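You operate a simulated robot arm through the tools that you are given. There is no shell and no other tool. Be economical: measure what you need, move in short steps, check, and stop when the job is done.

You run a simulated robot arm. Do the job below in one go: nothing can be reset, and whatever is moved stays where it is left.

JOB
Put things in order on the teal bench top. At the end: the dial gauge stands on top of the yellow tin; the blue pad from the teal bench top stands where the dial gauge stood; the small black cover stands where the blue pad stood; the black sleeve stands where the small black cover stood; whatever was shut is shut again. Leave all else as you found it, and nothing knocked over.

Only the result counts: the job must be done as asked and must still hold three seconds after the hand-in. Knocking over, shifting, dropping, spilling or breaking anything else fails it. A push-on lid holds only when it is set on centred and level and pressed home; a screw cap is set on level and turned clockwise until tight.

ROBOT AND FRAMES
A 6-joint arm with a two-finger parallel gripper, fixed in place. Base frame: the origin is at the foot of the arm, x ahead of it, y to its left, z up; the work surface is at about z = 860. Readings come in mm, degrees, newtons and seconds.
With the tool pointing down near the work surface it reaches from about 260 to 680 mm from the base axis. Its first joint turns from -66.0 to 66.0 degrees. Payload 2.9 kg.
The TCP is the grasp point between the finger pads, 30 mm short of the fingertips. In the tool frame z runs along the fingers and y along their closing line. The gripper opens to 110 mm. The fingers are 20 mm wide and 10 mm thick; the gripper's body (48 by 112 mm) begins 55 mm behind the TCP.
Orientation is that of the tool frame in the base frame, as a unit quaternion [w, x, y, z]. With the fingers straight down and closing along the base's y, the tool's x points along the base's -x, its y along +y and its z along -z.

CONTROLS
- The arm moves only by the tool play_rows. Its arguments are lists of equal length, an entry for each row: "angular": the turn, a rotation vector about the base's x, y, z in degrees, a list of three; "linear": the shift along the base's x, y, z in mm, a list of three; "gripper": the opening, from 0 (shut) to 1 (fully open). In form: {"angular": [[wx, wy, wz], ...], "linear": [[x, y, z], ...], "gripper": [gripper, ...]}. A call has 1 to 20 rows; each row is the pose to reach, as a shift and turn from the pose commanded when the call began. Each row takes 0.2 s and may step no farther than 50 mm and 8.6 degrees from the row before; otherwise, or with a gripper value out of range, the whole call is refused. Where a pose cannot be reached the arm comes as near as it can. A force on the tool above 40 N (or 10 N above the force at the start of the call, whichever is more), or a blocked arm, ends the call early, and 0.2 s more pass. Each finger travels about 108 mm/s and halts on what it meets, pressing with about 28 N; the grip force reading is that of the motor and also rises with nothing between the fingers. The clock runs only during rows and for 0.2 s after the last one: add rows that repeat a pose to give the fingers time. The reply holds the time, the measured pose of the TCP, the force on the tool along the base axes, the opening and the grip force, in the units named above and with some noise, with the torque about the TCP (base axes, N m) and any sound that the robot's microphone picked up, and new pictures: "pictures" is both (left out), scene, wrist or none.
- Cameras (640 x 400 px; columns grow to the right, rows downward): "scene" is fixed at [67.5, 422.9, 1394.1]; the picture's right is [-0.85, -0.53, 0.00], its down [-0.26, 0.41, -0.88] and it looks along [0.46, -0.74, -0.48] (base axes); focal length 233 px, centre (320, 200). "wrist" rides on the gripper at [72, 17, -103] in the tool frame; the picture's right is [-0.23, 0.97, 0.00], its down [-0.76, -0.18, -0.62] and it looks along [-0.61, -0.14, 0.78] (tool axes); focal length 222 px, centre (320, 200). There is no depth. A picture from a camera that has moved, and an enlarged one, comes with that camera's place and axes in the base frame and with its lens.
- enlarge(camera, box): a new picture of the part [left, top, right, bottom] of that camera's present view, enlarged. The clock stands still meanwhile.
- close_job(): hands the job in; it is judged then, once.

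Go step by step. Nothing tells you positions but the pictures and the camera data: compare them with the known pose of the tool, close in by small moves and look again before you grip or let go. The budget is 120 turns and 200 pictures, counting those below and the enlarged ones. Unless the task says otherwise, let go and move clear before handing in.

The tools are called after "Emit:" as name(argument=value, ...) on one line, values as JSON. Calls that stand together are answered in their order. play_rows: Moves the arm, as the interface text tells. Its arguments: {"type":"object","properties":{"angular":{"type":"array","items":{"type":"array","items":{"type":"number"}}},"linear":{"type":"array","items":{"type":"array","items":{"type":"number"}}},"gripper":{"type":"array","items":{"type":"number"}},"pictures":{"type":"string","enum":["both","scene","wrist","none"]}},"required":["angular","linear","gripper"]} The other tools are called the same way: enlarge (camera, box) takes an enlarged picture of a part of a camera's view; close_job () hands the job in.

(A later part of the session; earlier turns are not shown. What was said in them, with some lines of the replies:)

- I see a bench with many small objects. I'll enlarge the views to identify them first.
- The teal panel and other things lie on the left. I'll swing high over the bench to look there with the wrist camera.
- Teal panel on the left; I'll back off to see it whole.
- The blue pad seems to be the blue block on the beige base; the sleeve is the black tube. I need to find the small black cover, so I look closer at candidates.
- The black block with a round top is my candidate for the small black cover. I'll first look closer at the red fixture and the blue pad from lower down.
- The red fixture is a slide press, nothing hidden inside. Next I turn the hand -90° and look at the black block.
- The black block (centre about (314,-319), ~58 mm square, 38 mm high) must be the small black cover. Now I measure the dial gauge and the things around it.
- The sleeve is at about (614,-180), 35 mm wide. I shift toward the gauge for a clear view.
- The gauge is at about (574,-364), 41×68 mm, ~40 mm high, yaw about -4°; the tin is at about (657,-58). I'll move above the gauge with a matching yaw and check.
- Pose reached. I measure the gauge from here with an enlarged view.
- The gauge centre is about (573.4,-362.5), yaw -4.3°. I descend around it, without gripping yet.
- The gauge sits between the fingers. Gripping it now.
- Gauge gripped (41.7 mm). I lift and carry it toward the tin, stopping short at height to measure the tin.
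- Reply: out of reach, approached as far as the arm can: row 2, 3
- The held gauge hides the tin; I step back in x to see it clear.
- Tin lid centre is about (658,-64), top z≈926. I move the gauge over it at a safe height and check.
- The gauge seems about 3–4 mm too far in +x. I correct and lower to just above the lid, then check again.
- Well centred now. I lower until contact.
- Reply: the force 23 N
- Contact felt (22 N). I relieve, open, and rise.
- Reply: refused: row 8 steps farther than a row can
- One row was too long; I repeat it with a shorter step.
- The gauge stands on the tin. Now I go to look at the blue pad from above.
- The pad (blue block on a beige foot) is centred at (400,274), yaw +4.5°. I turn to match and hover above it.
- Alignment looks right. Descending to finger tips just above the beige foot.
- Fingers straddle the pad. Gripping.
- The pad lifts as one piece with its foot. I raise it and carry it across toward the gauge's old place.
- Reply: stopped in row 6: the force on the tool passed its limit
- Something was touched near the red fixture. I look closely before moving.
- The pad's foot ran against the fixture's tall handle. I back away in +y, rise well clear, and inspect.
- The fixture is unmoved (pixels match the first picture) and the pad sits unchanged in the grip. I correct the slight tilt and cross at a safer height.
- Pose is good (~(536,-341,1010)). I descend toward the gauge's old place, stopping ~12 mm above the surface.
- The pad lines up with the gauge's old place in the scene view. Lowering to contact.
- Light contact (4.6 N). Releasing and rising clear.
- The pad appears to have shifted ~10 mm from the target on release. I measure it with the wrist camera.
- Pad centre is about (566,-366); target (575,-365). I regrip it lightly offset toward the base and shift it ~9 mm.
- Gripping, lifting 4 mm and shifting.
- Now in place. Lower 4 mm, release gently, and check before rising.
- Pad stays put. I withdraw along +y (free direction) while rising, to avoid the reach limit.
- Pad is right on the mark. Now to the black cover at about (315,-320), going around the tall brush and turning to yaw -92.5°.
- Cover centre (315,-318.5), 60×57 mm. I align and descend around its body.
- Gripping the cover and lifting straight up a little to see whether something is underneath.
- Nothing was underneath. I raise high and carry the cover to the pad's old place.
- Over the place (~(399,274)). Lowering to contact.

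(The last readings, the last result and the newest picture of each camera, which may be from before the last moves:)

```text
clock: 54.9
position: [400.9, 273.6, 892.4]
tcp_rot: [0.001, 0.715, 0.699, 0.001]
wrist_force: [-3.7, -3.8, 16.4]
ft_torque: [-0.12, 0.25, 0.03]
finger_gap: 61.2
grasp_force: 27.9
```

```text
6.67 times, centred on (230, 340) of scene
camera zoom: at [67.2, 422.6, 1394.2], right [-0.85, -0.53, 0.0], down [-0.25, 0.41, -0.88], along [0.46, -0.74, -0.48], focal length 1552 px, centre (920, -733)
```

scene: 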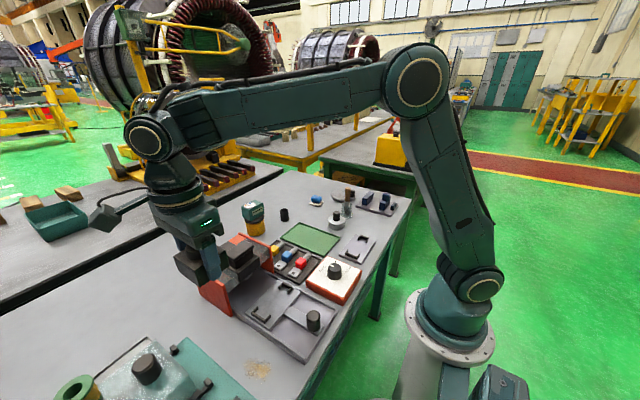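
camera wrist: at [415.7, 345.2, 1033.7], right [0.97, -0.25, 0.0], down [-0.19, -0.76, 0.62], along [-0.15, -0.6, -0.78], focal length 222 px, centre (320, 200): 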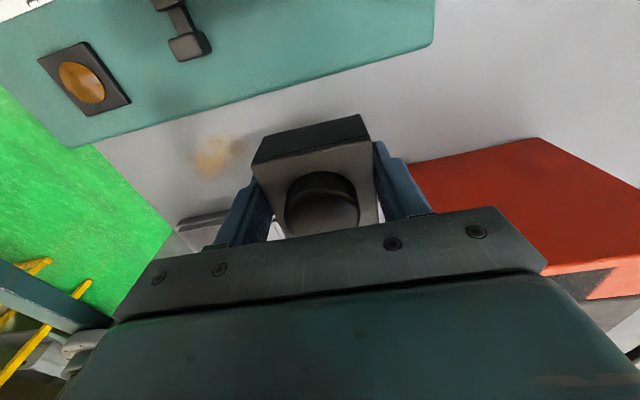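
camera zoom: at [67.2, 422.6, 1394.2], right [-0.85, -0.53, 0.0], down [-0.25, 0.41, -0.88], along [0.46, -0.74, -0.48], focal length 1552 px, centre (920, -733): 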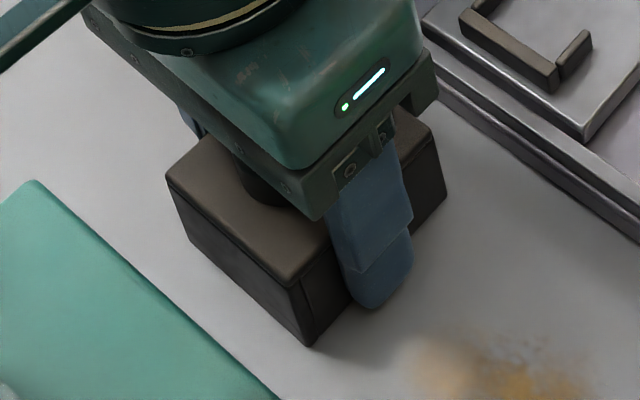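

Contact. Relieve 2 mm, release and rise.

Emit:
play_rows(angular=[[0, 0, 0], [0, 0, 0], [0, 0, 0], [0, 0, 0], [0, 0, 0], [0, 0, 0], [0, 0, 0], [0, 0, 0]], linear=[[0, 0, 2], [0, 0, 2], [0, 0, 2], [0, 0, 2], [0, 0, 10], [0, 0, 55], [0, 0, 100], [0, 0, 100]], gripper=[0.3, 0.6, 0.75, 0.85, 0.9, 0.9, 0.9, 0.9], pictures="wrist")

Emit:
enlarge(camera="scene", box=[190, 310, 270, 370])

```text
clock: 56.7
position: [401.0, 274.6, 991.9]
tcp_rot: [0.0, 0.714, 0.7, 0.001]
wrist_force: [-0.4, 0.4, -0.2]
ft_torque: [0.05, -0.01, 0.01]
finger_gap: 99.1
grasp_force: 0.1
camera wrist: at [417.8, 347.2, 1094.6], right [0.97, -0.25, 0.0], down [-0.19, -0.76, 0.62], along [-0.15, -0.6, -0.78], focal length 222 px, centre (320, 200)
```

wrist: 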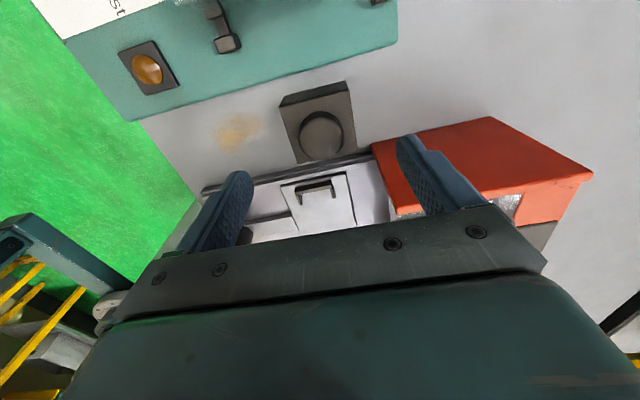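

```text
6.67 times, centred on (230, 340) of scene
camera zoom: at [67.5, 422.9, 1394.1], right [-0.85, -0.53, 0.0], down [-0.26, 0.41, -0.88], along [0.46, -0.74, -0.48], focal length 1552 px, centre (920, -733)
```

zoom: 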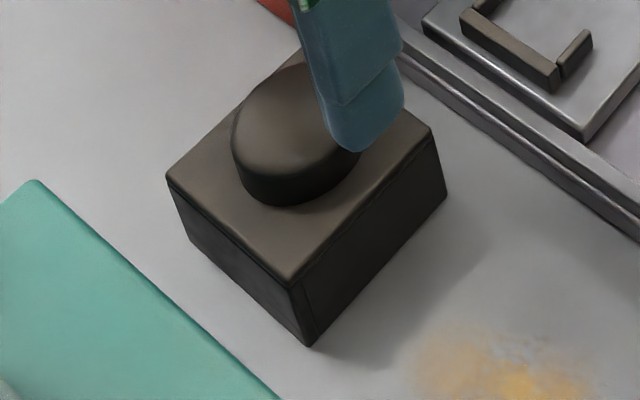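

The cover stands in place. Now over to the black sleeve near (614,-180).

Emit:
play_rows(angular=[[0, 0, 0], [0, 0, 0], [0, 0, 0], [0, 0, 0], [0, 0, 0], [0, 0, 0], [0, 0, 0], [0, 0, 0], [0, 0, 0], [0, 0, 0], [0, 0, 0], [0, 0, 0], [0, 0, 0], [0, 0, 0], [0, 0, 0], [0, 0, 0], [0, 0, 0], [0, 0, 0]], linear=[[0, 0, 40], [0, 0, 80], [0, 0, 118], [14.5, -41.5, 118], [29, -83, 118], [43.5, -124.5, 118], [58, -166, 118], [72.5, -207.5, 118], [87, -249, 118], [101.5, -290.5, 118], [116, -332, 118], [130.5, -373.5, 118], [145, -415, 118], [160, -456, 118], [175, -456, 78], [195, -456, 40], [205, -456, 13], [205, -456, 13]], gripper=[0.8, 0.8, 0.8, 0.8, 0.8, 0.8, 0.8, 0.8, 0.8, 0.8, 0.8, 0.8, 0.8, 0.8, 0.8, 0.8, 0.8, 0.8], pictures="both")

Emit:
enlarge(camera="wrist", box=[240, 60, 400, 200])

```text
clock: 60.5
position: [606.3, -184.1, 1005.3]
tcp_rot: [0.0, 0.714, 0.7, 0.001]
wrist_force: [0.4, -0.3, 0.1]
ft_torque: [0.0, -0.05, 0.01]
finger_gap: 88.2
grasp_force: 0.0
camera wrist: at [623.9, -111.8, 1108.5], right [0.97, -0.25, 0.0], down [-0.19, -0.76, 0.62], along [-0.15, -0.6, -0.78], focal length 222 px, centre (320, 200)
```

scene: 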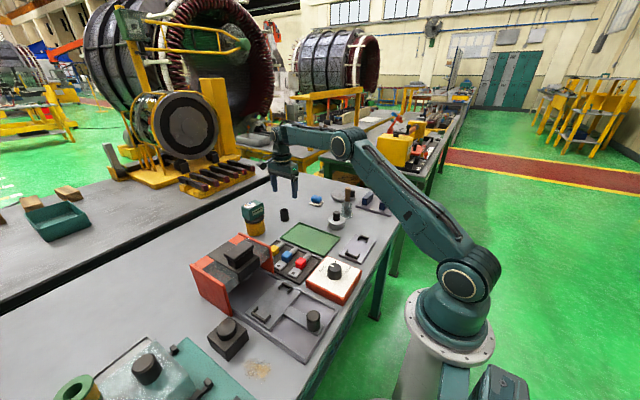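
wrist: 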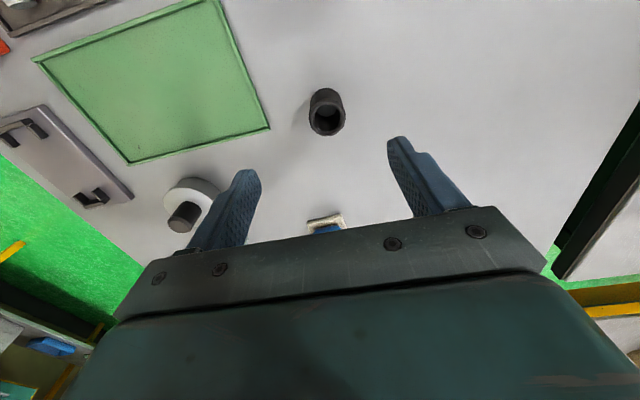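

```text
2.86 times, centred on (320, 130) of wrist
camera zoom: at [623.9, -111.8, 1108.5], right [0.97, -0.25, 0.0], down [-0.19, -0.76, 0.62], along [-0.15, -0.6, -0.78], focal length 635 px, centre (320, 400)
```

zoom: 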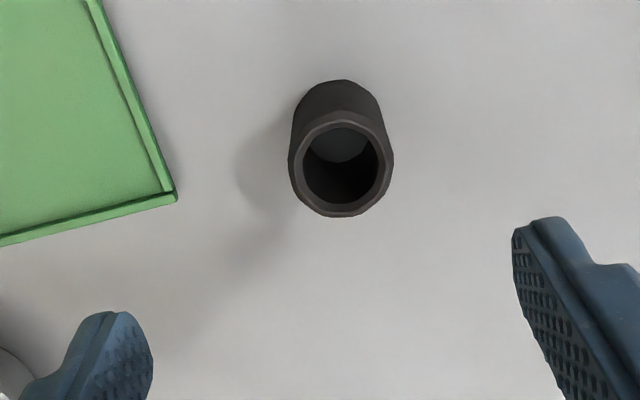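

Sleeve centre about (613.5,-177.5), ~50 mm tall. Descending around it.

Emit:
play_rows(angular=[[0, 0, 0], [0, 0, 0], [0, 0, 0], [0, 0, 0], [0, 0, 0]], linear=[[8, 4.5, -20], [8, 4.5, -60], [8, 4.5, -90], [8, 4.5, -108], [8, 4.5, -108]], gripper=[0.8, 0.8, 0.8, 0.8, 0.8], pictures="wrist")

Emit:
enlarge(camera="scene", box=[235, 170, 355, 245])

```text
clock: 61.7
position: [612.7, -177.2, 895.7]
tcp_rot: [0.0, 0.714, 0.701, 0.0]
wrist_force: [0.2, -0.5, 0.9]
ft_torque: [0.02, 0.01, 0.01]
finger_gap: 87.8
grasp_force: 0.1
camera wrist: at [629.9, -104.8, 998.9], right [0.97, -0.25, 0.0], down [-0.19, -0.76, 0.62], along [-0.15, -0.6, -0.78], focal length 222 px, centre (320, 200)
```

wrist: 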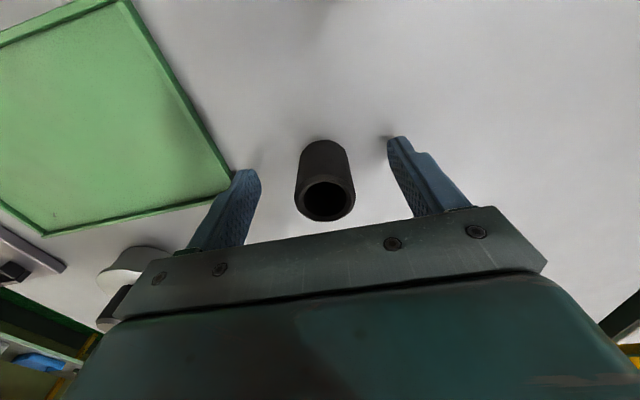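

```text
5.33 times, centred on (295, 208) of scene
camera zoom: at [67.5, 422.9, 1394.1], right [-0.85, -0.53, 0.0], down [-0.26, 0.41, -0.88], along [0.46, -0.74, -0.48], focal length 1241 px, centre (453, 160)
```

zoom: 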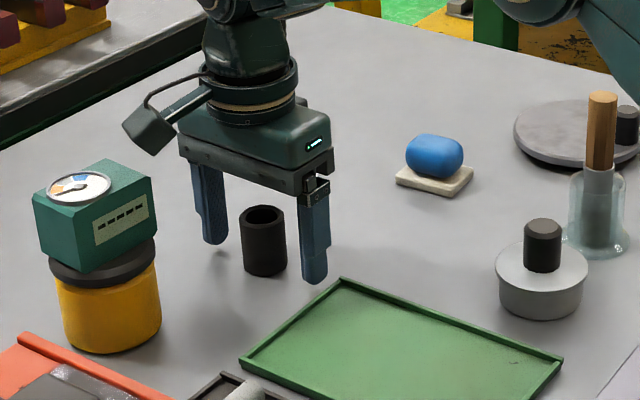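

Well centred. Grip, then lift.

Emit:
play_rows(angular=[[0, 0, 0], [0, 0, 0], [0, 0, 0], [0, 0, 0], [0, 0, 0]], linear=[[0, 0, 0], [0, 0, 0], [0, 0, 0], [0, 0, 0], [0, 0, 0]], gripper=[0.6, 0.4, 0.15, 0.15, 0.15], pictures="wrist")

Emit:
play_rows(angular=[[0, 0, 0], [0, 0, 0], [0, 0, 0], [0, 0, 0], [0, 0, 0]], linear=[[0, 0, 10], [0, 0, 50], [-20, 0, 90], [-50, 0, 125], [-50, 0, 125]], gripper=[0.15, 0.15, 0.15, 0.15, 0.15], pictures="both")

```text
clock: 62.9
position: [613.2, -177.0, 897.5]
tcp_rot: [0.0, 0.714, 0.7, 0.0]
wrist_force: [1.0, 0.0, 1.1]
ft_torque: [-0.01, -0.01, -0.02]
finger_gap: 32.7
grasp_force: 28.5
camera wrist: at [629.9, -104.8, 999.5], right [0.97, -0.25, 0.0], down [-0.19, -0.76, 0.62], along [-0.15, -0.6, -0.78], focal length 222 px, centre (320, 200)
```

wrist: 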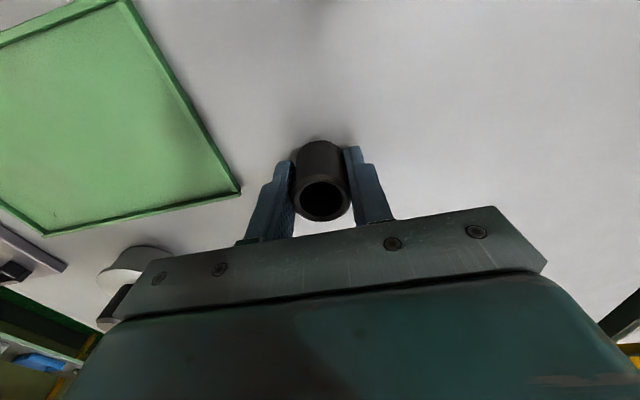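

```text
clock: 64.1
position: [562.5, -177.1, 1020.4]
tcp_rot: [0.0, 0.714, 0.7, 0.0]
wrist_force: [-0.8, 0.6, -0.4]
ft_torque: [0.03, 0.0, 0.01]
finger_gap: 33.0
grasp_force: 28.0
camera wrist: at [579.4, -105.1, 1122.4], right [0.97, -0.25, 0.0], down [-0.19, -0.76, 0.62], along [-0.15, -0.6, -0.78], focal length 222 px, centre (320, 200)
```

scene: 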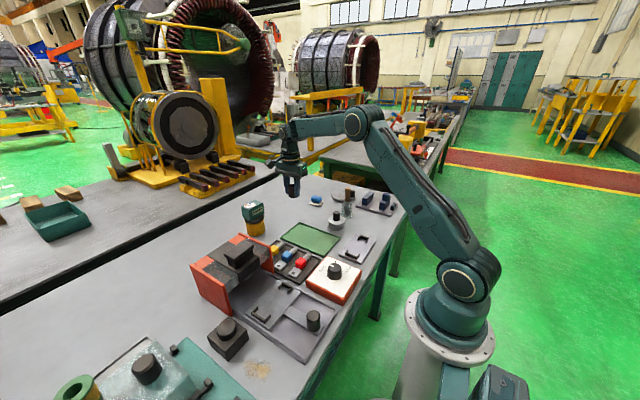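
wrist: 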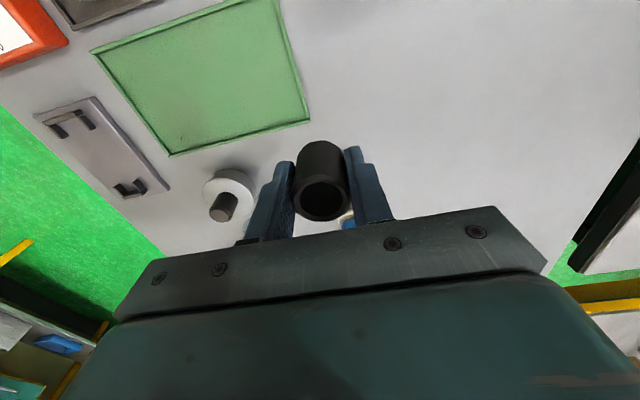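

Sleeve held (33 mm). Carry it round the brush to the cover's old place at (315,-318.5).

Emit:
play_rows(angular=[[0, 0, 0], [0, 0, 0], [0, 0, 0], [0, 0, 0], [0, 0, 0], [0, 0, 0], [0, 0, 0], [0, 0, 0], [0, 0, 0], [0, 0, 0]], linear=[[-30, 0, 30], [-76, 0, 40], [-122, -5, 40], [-168, -10, 40], [-210, -15, 40], [-240, -30, 35], [-248, -70, 20], [-248, -110, -5], [-248, -143.5, -35], [-248, -143.5, -35]], gripper=[0.15, 0.15, 0.15, 0.15, 0.15, 0.15, 0.15, 0.15, 0.15, 0.15], pictures="none")

Emit:
play_rows(angular=[[0, 0, 0], [0, 0, 0], [0, 0, 0], [0, 0, 0]], linear=[[0, 0, -40], [0, 0, -70], [0, 0, -80], [0, 0, -80]], gripper=[0.15, 0.15, 0.15, 0.15], pictures="wrist")

Emit:
enlarge(camera="scene", box=[325, 175, 405, 245])

```text
clock: 66.3
position: [316.8, -323.0, 985.9]
tcp_rot: [0.0, 0.714, 0.7, 0.0]
wrist_force: [0.1, -0.4, 0.6]
ft_torque: [0.01, 0.02, 0.0]
finger_gap: 32.7
grasp_force: 28.1
```

```text
clock: 67.3
position: [316.0, -322.3, 906.4]
tcp_rot: [0.001, 0.714, 0.7, 0.0]
wrist_force: [-0.3, -0.3, 0.8]
ft_torque: [-0.03, -0.01, -0.03]
finger_gap: 32.3
grasp_force: 28.0
camera wrist: at [332.0, -249.4, 1008.7], right [0.97, -0.25, 0.0], down [-0.19, -0.76, 0.62], along [-0.15, -0.6, -0.78], focal length 222 px, centre (320, 200)
```

wrist: 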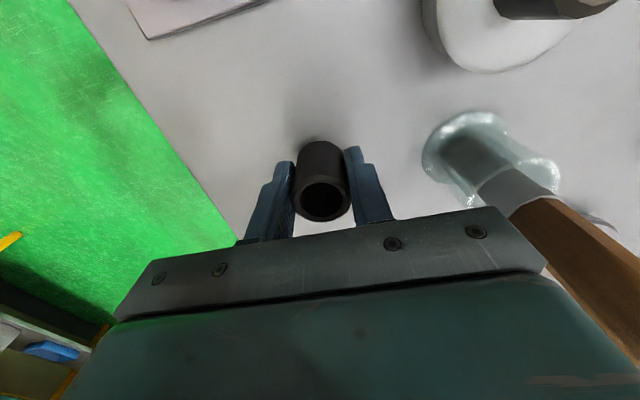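

```text
5.71 times, centred on (365, 210) of scene
camera zoom: at [67.5, 422.9, 1394.1], right [-0.85, -0.53, 0.0], down [-0.26, 0.41, -0.88], along [0.46, -0.74, -0.48], focal length 1330 px, centre (63, 143)
```

zoom: 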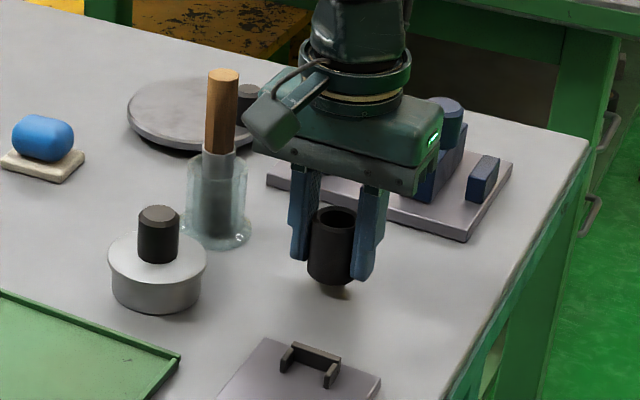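

Aligned within a few mm. Small y correction and lowering to contact.

Emit:
play_rows(angular=[[0, 0, 0], [0, 0, 0], [0, 0, 0], [0, 0, 0]], linear=[[-0.5, 2.5, -4], [-0.5, 2.5, -8], [-0.5, 2.5, -11], [-0.5, 2.5, -11]], gripper=[0.15, 0.15, 0.15, 0.15], pictures="none")

Emit:
enlarge(camera="scene", box=[325, 175, 405, 245])

```text
clock: 68.3
position: [314.2, -318.8, 897.0]
tcp_rot: [0.001, 0.714, 0.7, 0.0]
wrist_force: [-2.8, 5.7, 26.0]
ft_torque: [0.15, 0.27, -0.06]
finger_gap: 32.9
grasp_force: 27.9
```

```text
5.71 times, centred on (365, 210) of scene
camera zoom: at [67.2, 423.3, 1394.0], right [-0.85, -0.53, 0.0], down [-0.25, 0.41, -0.88], along [0.46, -0.74, -0.48], focal length 1330 px, centre (63, 143)
```

zoom: 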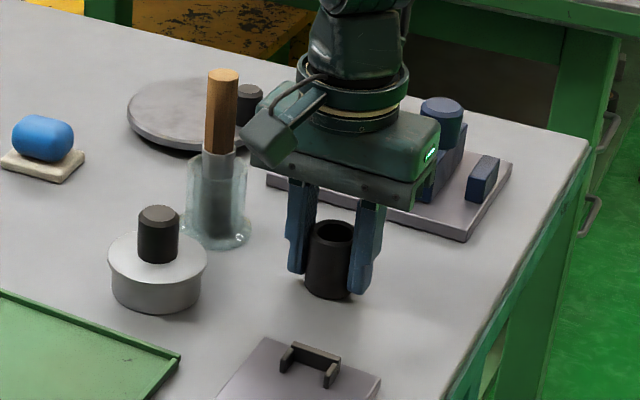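

Contact at 26 N. I relieve 2.5 mm, open gently and rise clear.

Emit:
play_rows(angular=[[0, 0, 0], [0, 0, 0], [0, 0, 0], [0, 0, 0], [0, 0, 0], [0, 0, 0], [0, 0, 0], [0, 0, 0], [0, 0, 0], [0, 0, 0]], linear=[[0, 0, 2.7], [0, 0, 2.7], [0, 0, 2.7], [0, 0, 2.7], [0, 0, 10], [0, 0, 50], [0, 0, 95], [0, 30, 140], [0, 70, 160], [0, 70, 160]], gripper=[0.15, 0.15, 0.4, 0.6, 0.7, 0.7, 0.7, 0.7, 0.7, 0.7], pictures="both")

Emit:
enlarge(camera="scene", box=[325, 175, 405, 245])

Emit:
enlarge(camera="scene", box=[185, 185, 345, 365])

```text
refused: row 8 steps farther than a row can; nothing moved
```

```text
5.71 times, centred on (365, 210) of scene
camera zoom: at [67.2, 423.3, 1394.0], right [-0.85, -0.53, 0.0], down [-0.25, 0.41, -0.88], along [0.46, -0.74, -0.48], focal length 1330 px, centre (63, 143)
```

zoom: 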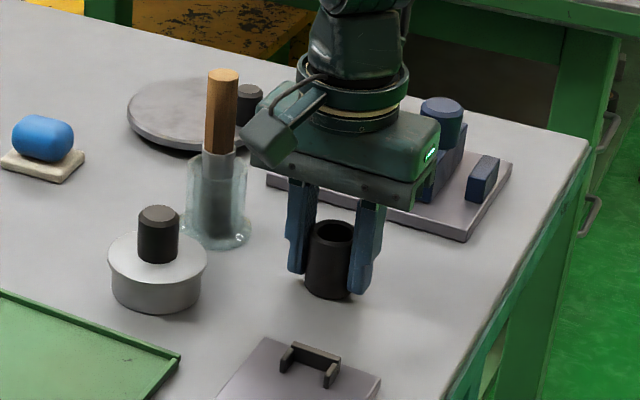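

```text
2.22 times, centred on (265, 275) of scene
camera zoom: at [67.2, 423.3, 1394.0], right [-0.85, -0.53, 0.0], down [-0.25, 0.41, -0.88], along [0.46, -0.74, -0.48], focal length 517 px, centre (442, 33)
```

zoom: 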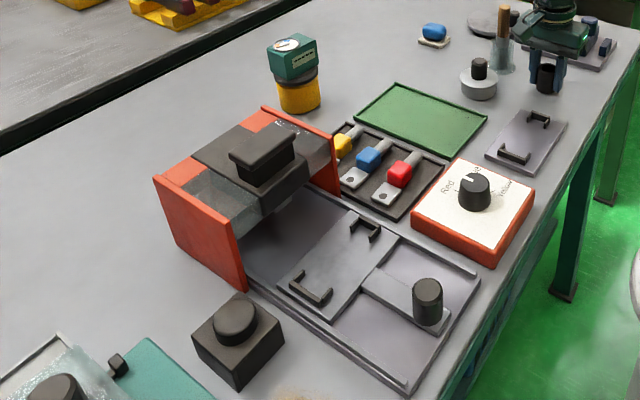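

A row was too long; same again with shorter steps.

Emit:
play_rows(angular=[[0, 0, 0], [0, 0, 0], [0, 0, 0], [0, 0, 0], [0, 0, 0], [0, 0, 0], [0, 0, 0], [0, 0, 0], [0, 0, 0], [0, 0, 0]], linear=[[0, 0, 2.7], [0, 0, 2.7], [0, 0, 2.7], [0, 0, 2.7], [0, 0, 10], [0, 0, 50], [0, 0, 95], [0, 20, 135], [0, 60, 160], [0, 60, 160]], gripper=[0.15, 0.15, 0.4, 0.6, 0.7, 0.7, 0.7, 0.7, 0.7, 0.7], pictures="both")

Emit:
enlarge(camera="scene", box=[325, 175, 405, 245])

Emit:
enlarge(camera="wrist", box=[200, 60, 480, 220])

```text
clock: 70.5
position: [312.9, -258.1, 1055.4]
tcp_rot: [0.0, 0.714, 0.7, -0.001]
wrist_force: [0.1, -0.3, -0.2]
ft_torque: [0.03, 0.0, -0.04]
finger_gap: 77.0
grasp_force: 0.1
camera wrist: at [330.6, -185.5, 1158.2], right [0.97, -0.25, 0.0], down [-0.19, -0.76, 0.62], along [-0.15, -0.6, -0.78], focal length 222 px, centre (320, 200)
```

scene: 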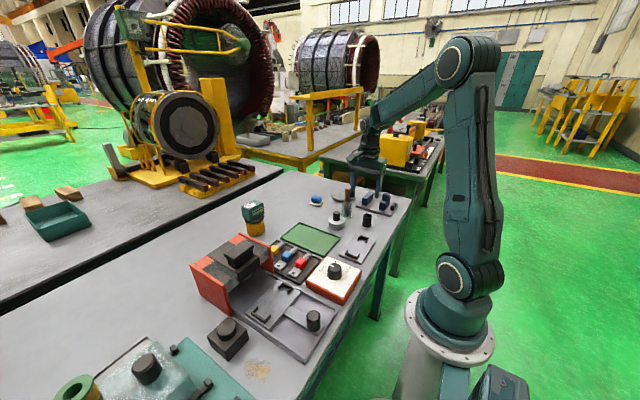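
wrist: 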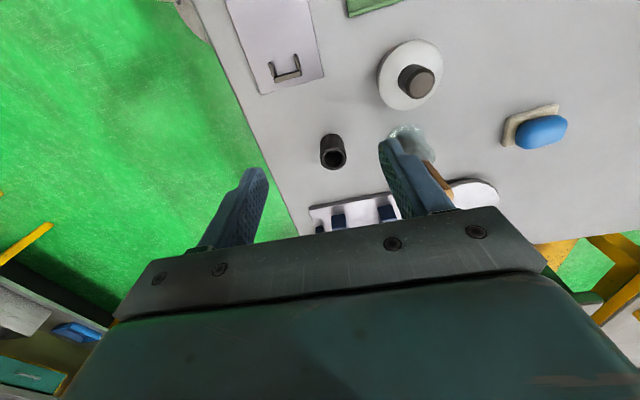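

```text
5.71 times, centred on (365, 210) of scene
camera zoom: at [67.5, 422.9, 1394.1], right [-0.85, -0.53, 0.0], down [-0.26, 0.41, -0.88], along [0.46, -0.74, -0.48], focal length 1330 px, centre (63, 143)
```

zoom: 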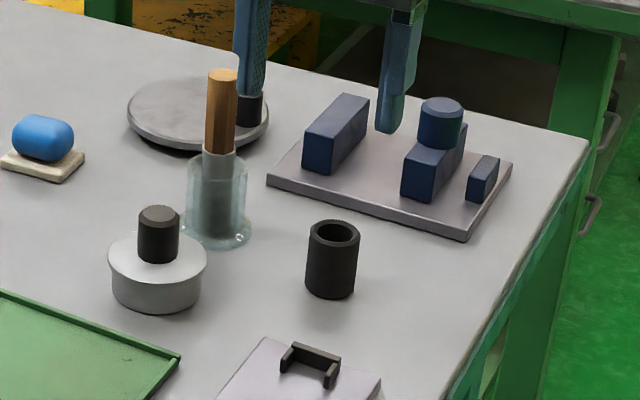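

```text
2.29 times, centred on (340, 140) of wrist
camera zoom: at [330.6, -185.5, 1158.2], right [0.97, -0.25, 0.0], down [-0.19, -0.76, 0.62], along [-0.15, -0.6, -0.78], focal length 508 px, centre (274, 337)
```

zoom: 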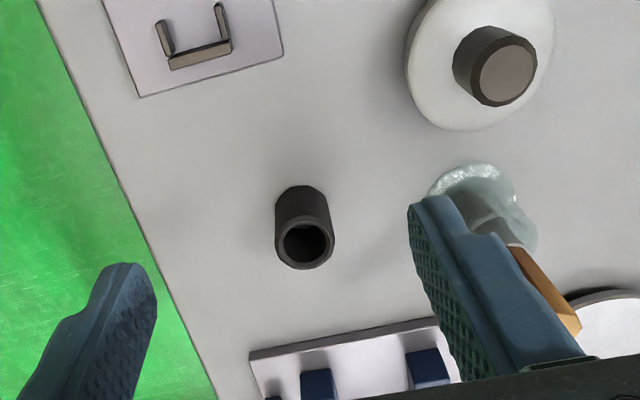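

All four objects stand at their targets, the hand is clear, and nothing else looks moved. Handing in.

Emit:
close_job()

```text
The job is handed in.
```

I put the four pieces where you asked and handed the job in. I checked the positions by eye in the camera pictures.

- **Dial gauge:** it stands on top of the yellow tin, with the tin's lid on. Two corners overhang the lid slightly.
- **Blue pad:** it stands where the gauge stood. It slid about 10 mm when I first let go, so I regripped it and set it right.
- **Small black cover:** it stands where the pad stood, within about 4 mm. I took "small black cover" to mean the black block with the round top; nothing was underneath it.
- **Black sleeve:** it stands where the cover stood.

While I carried the pad, it ran into the handle of the red fixture and the arm stopped. The pictures show no change in the fixture's position. I opened nothing, so there was nothing to shut.
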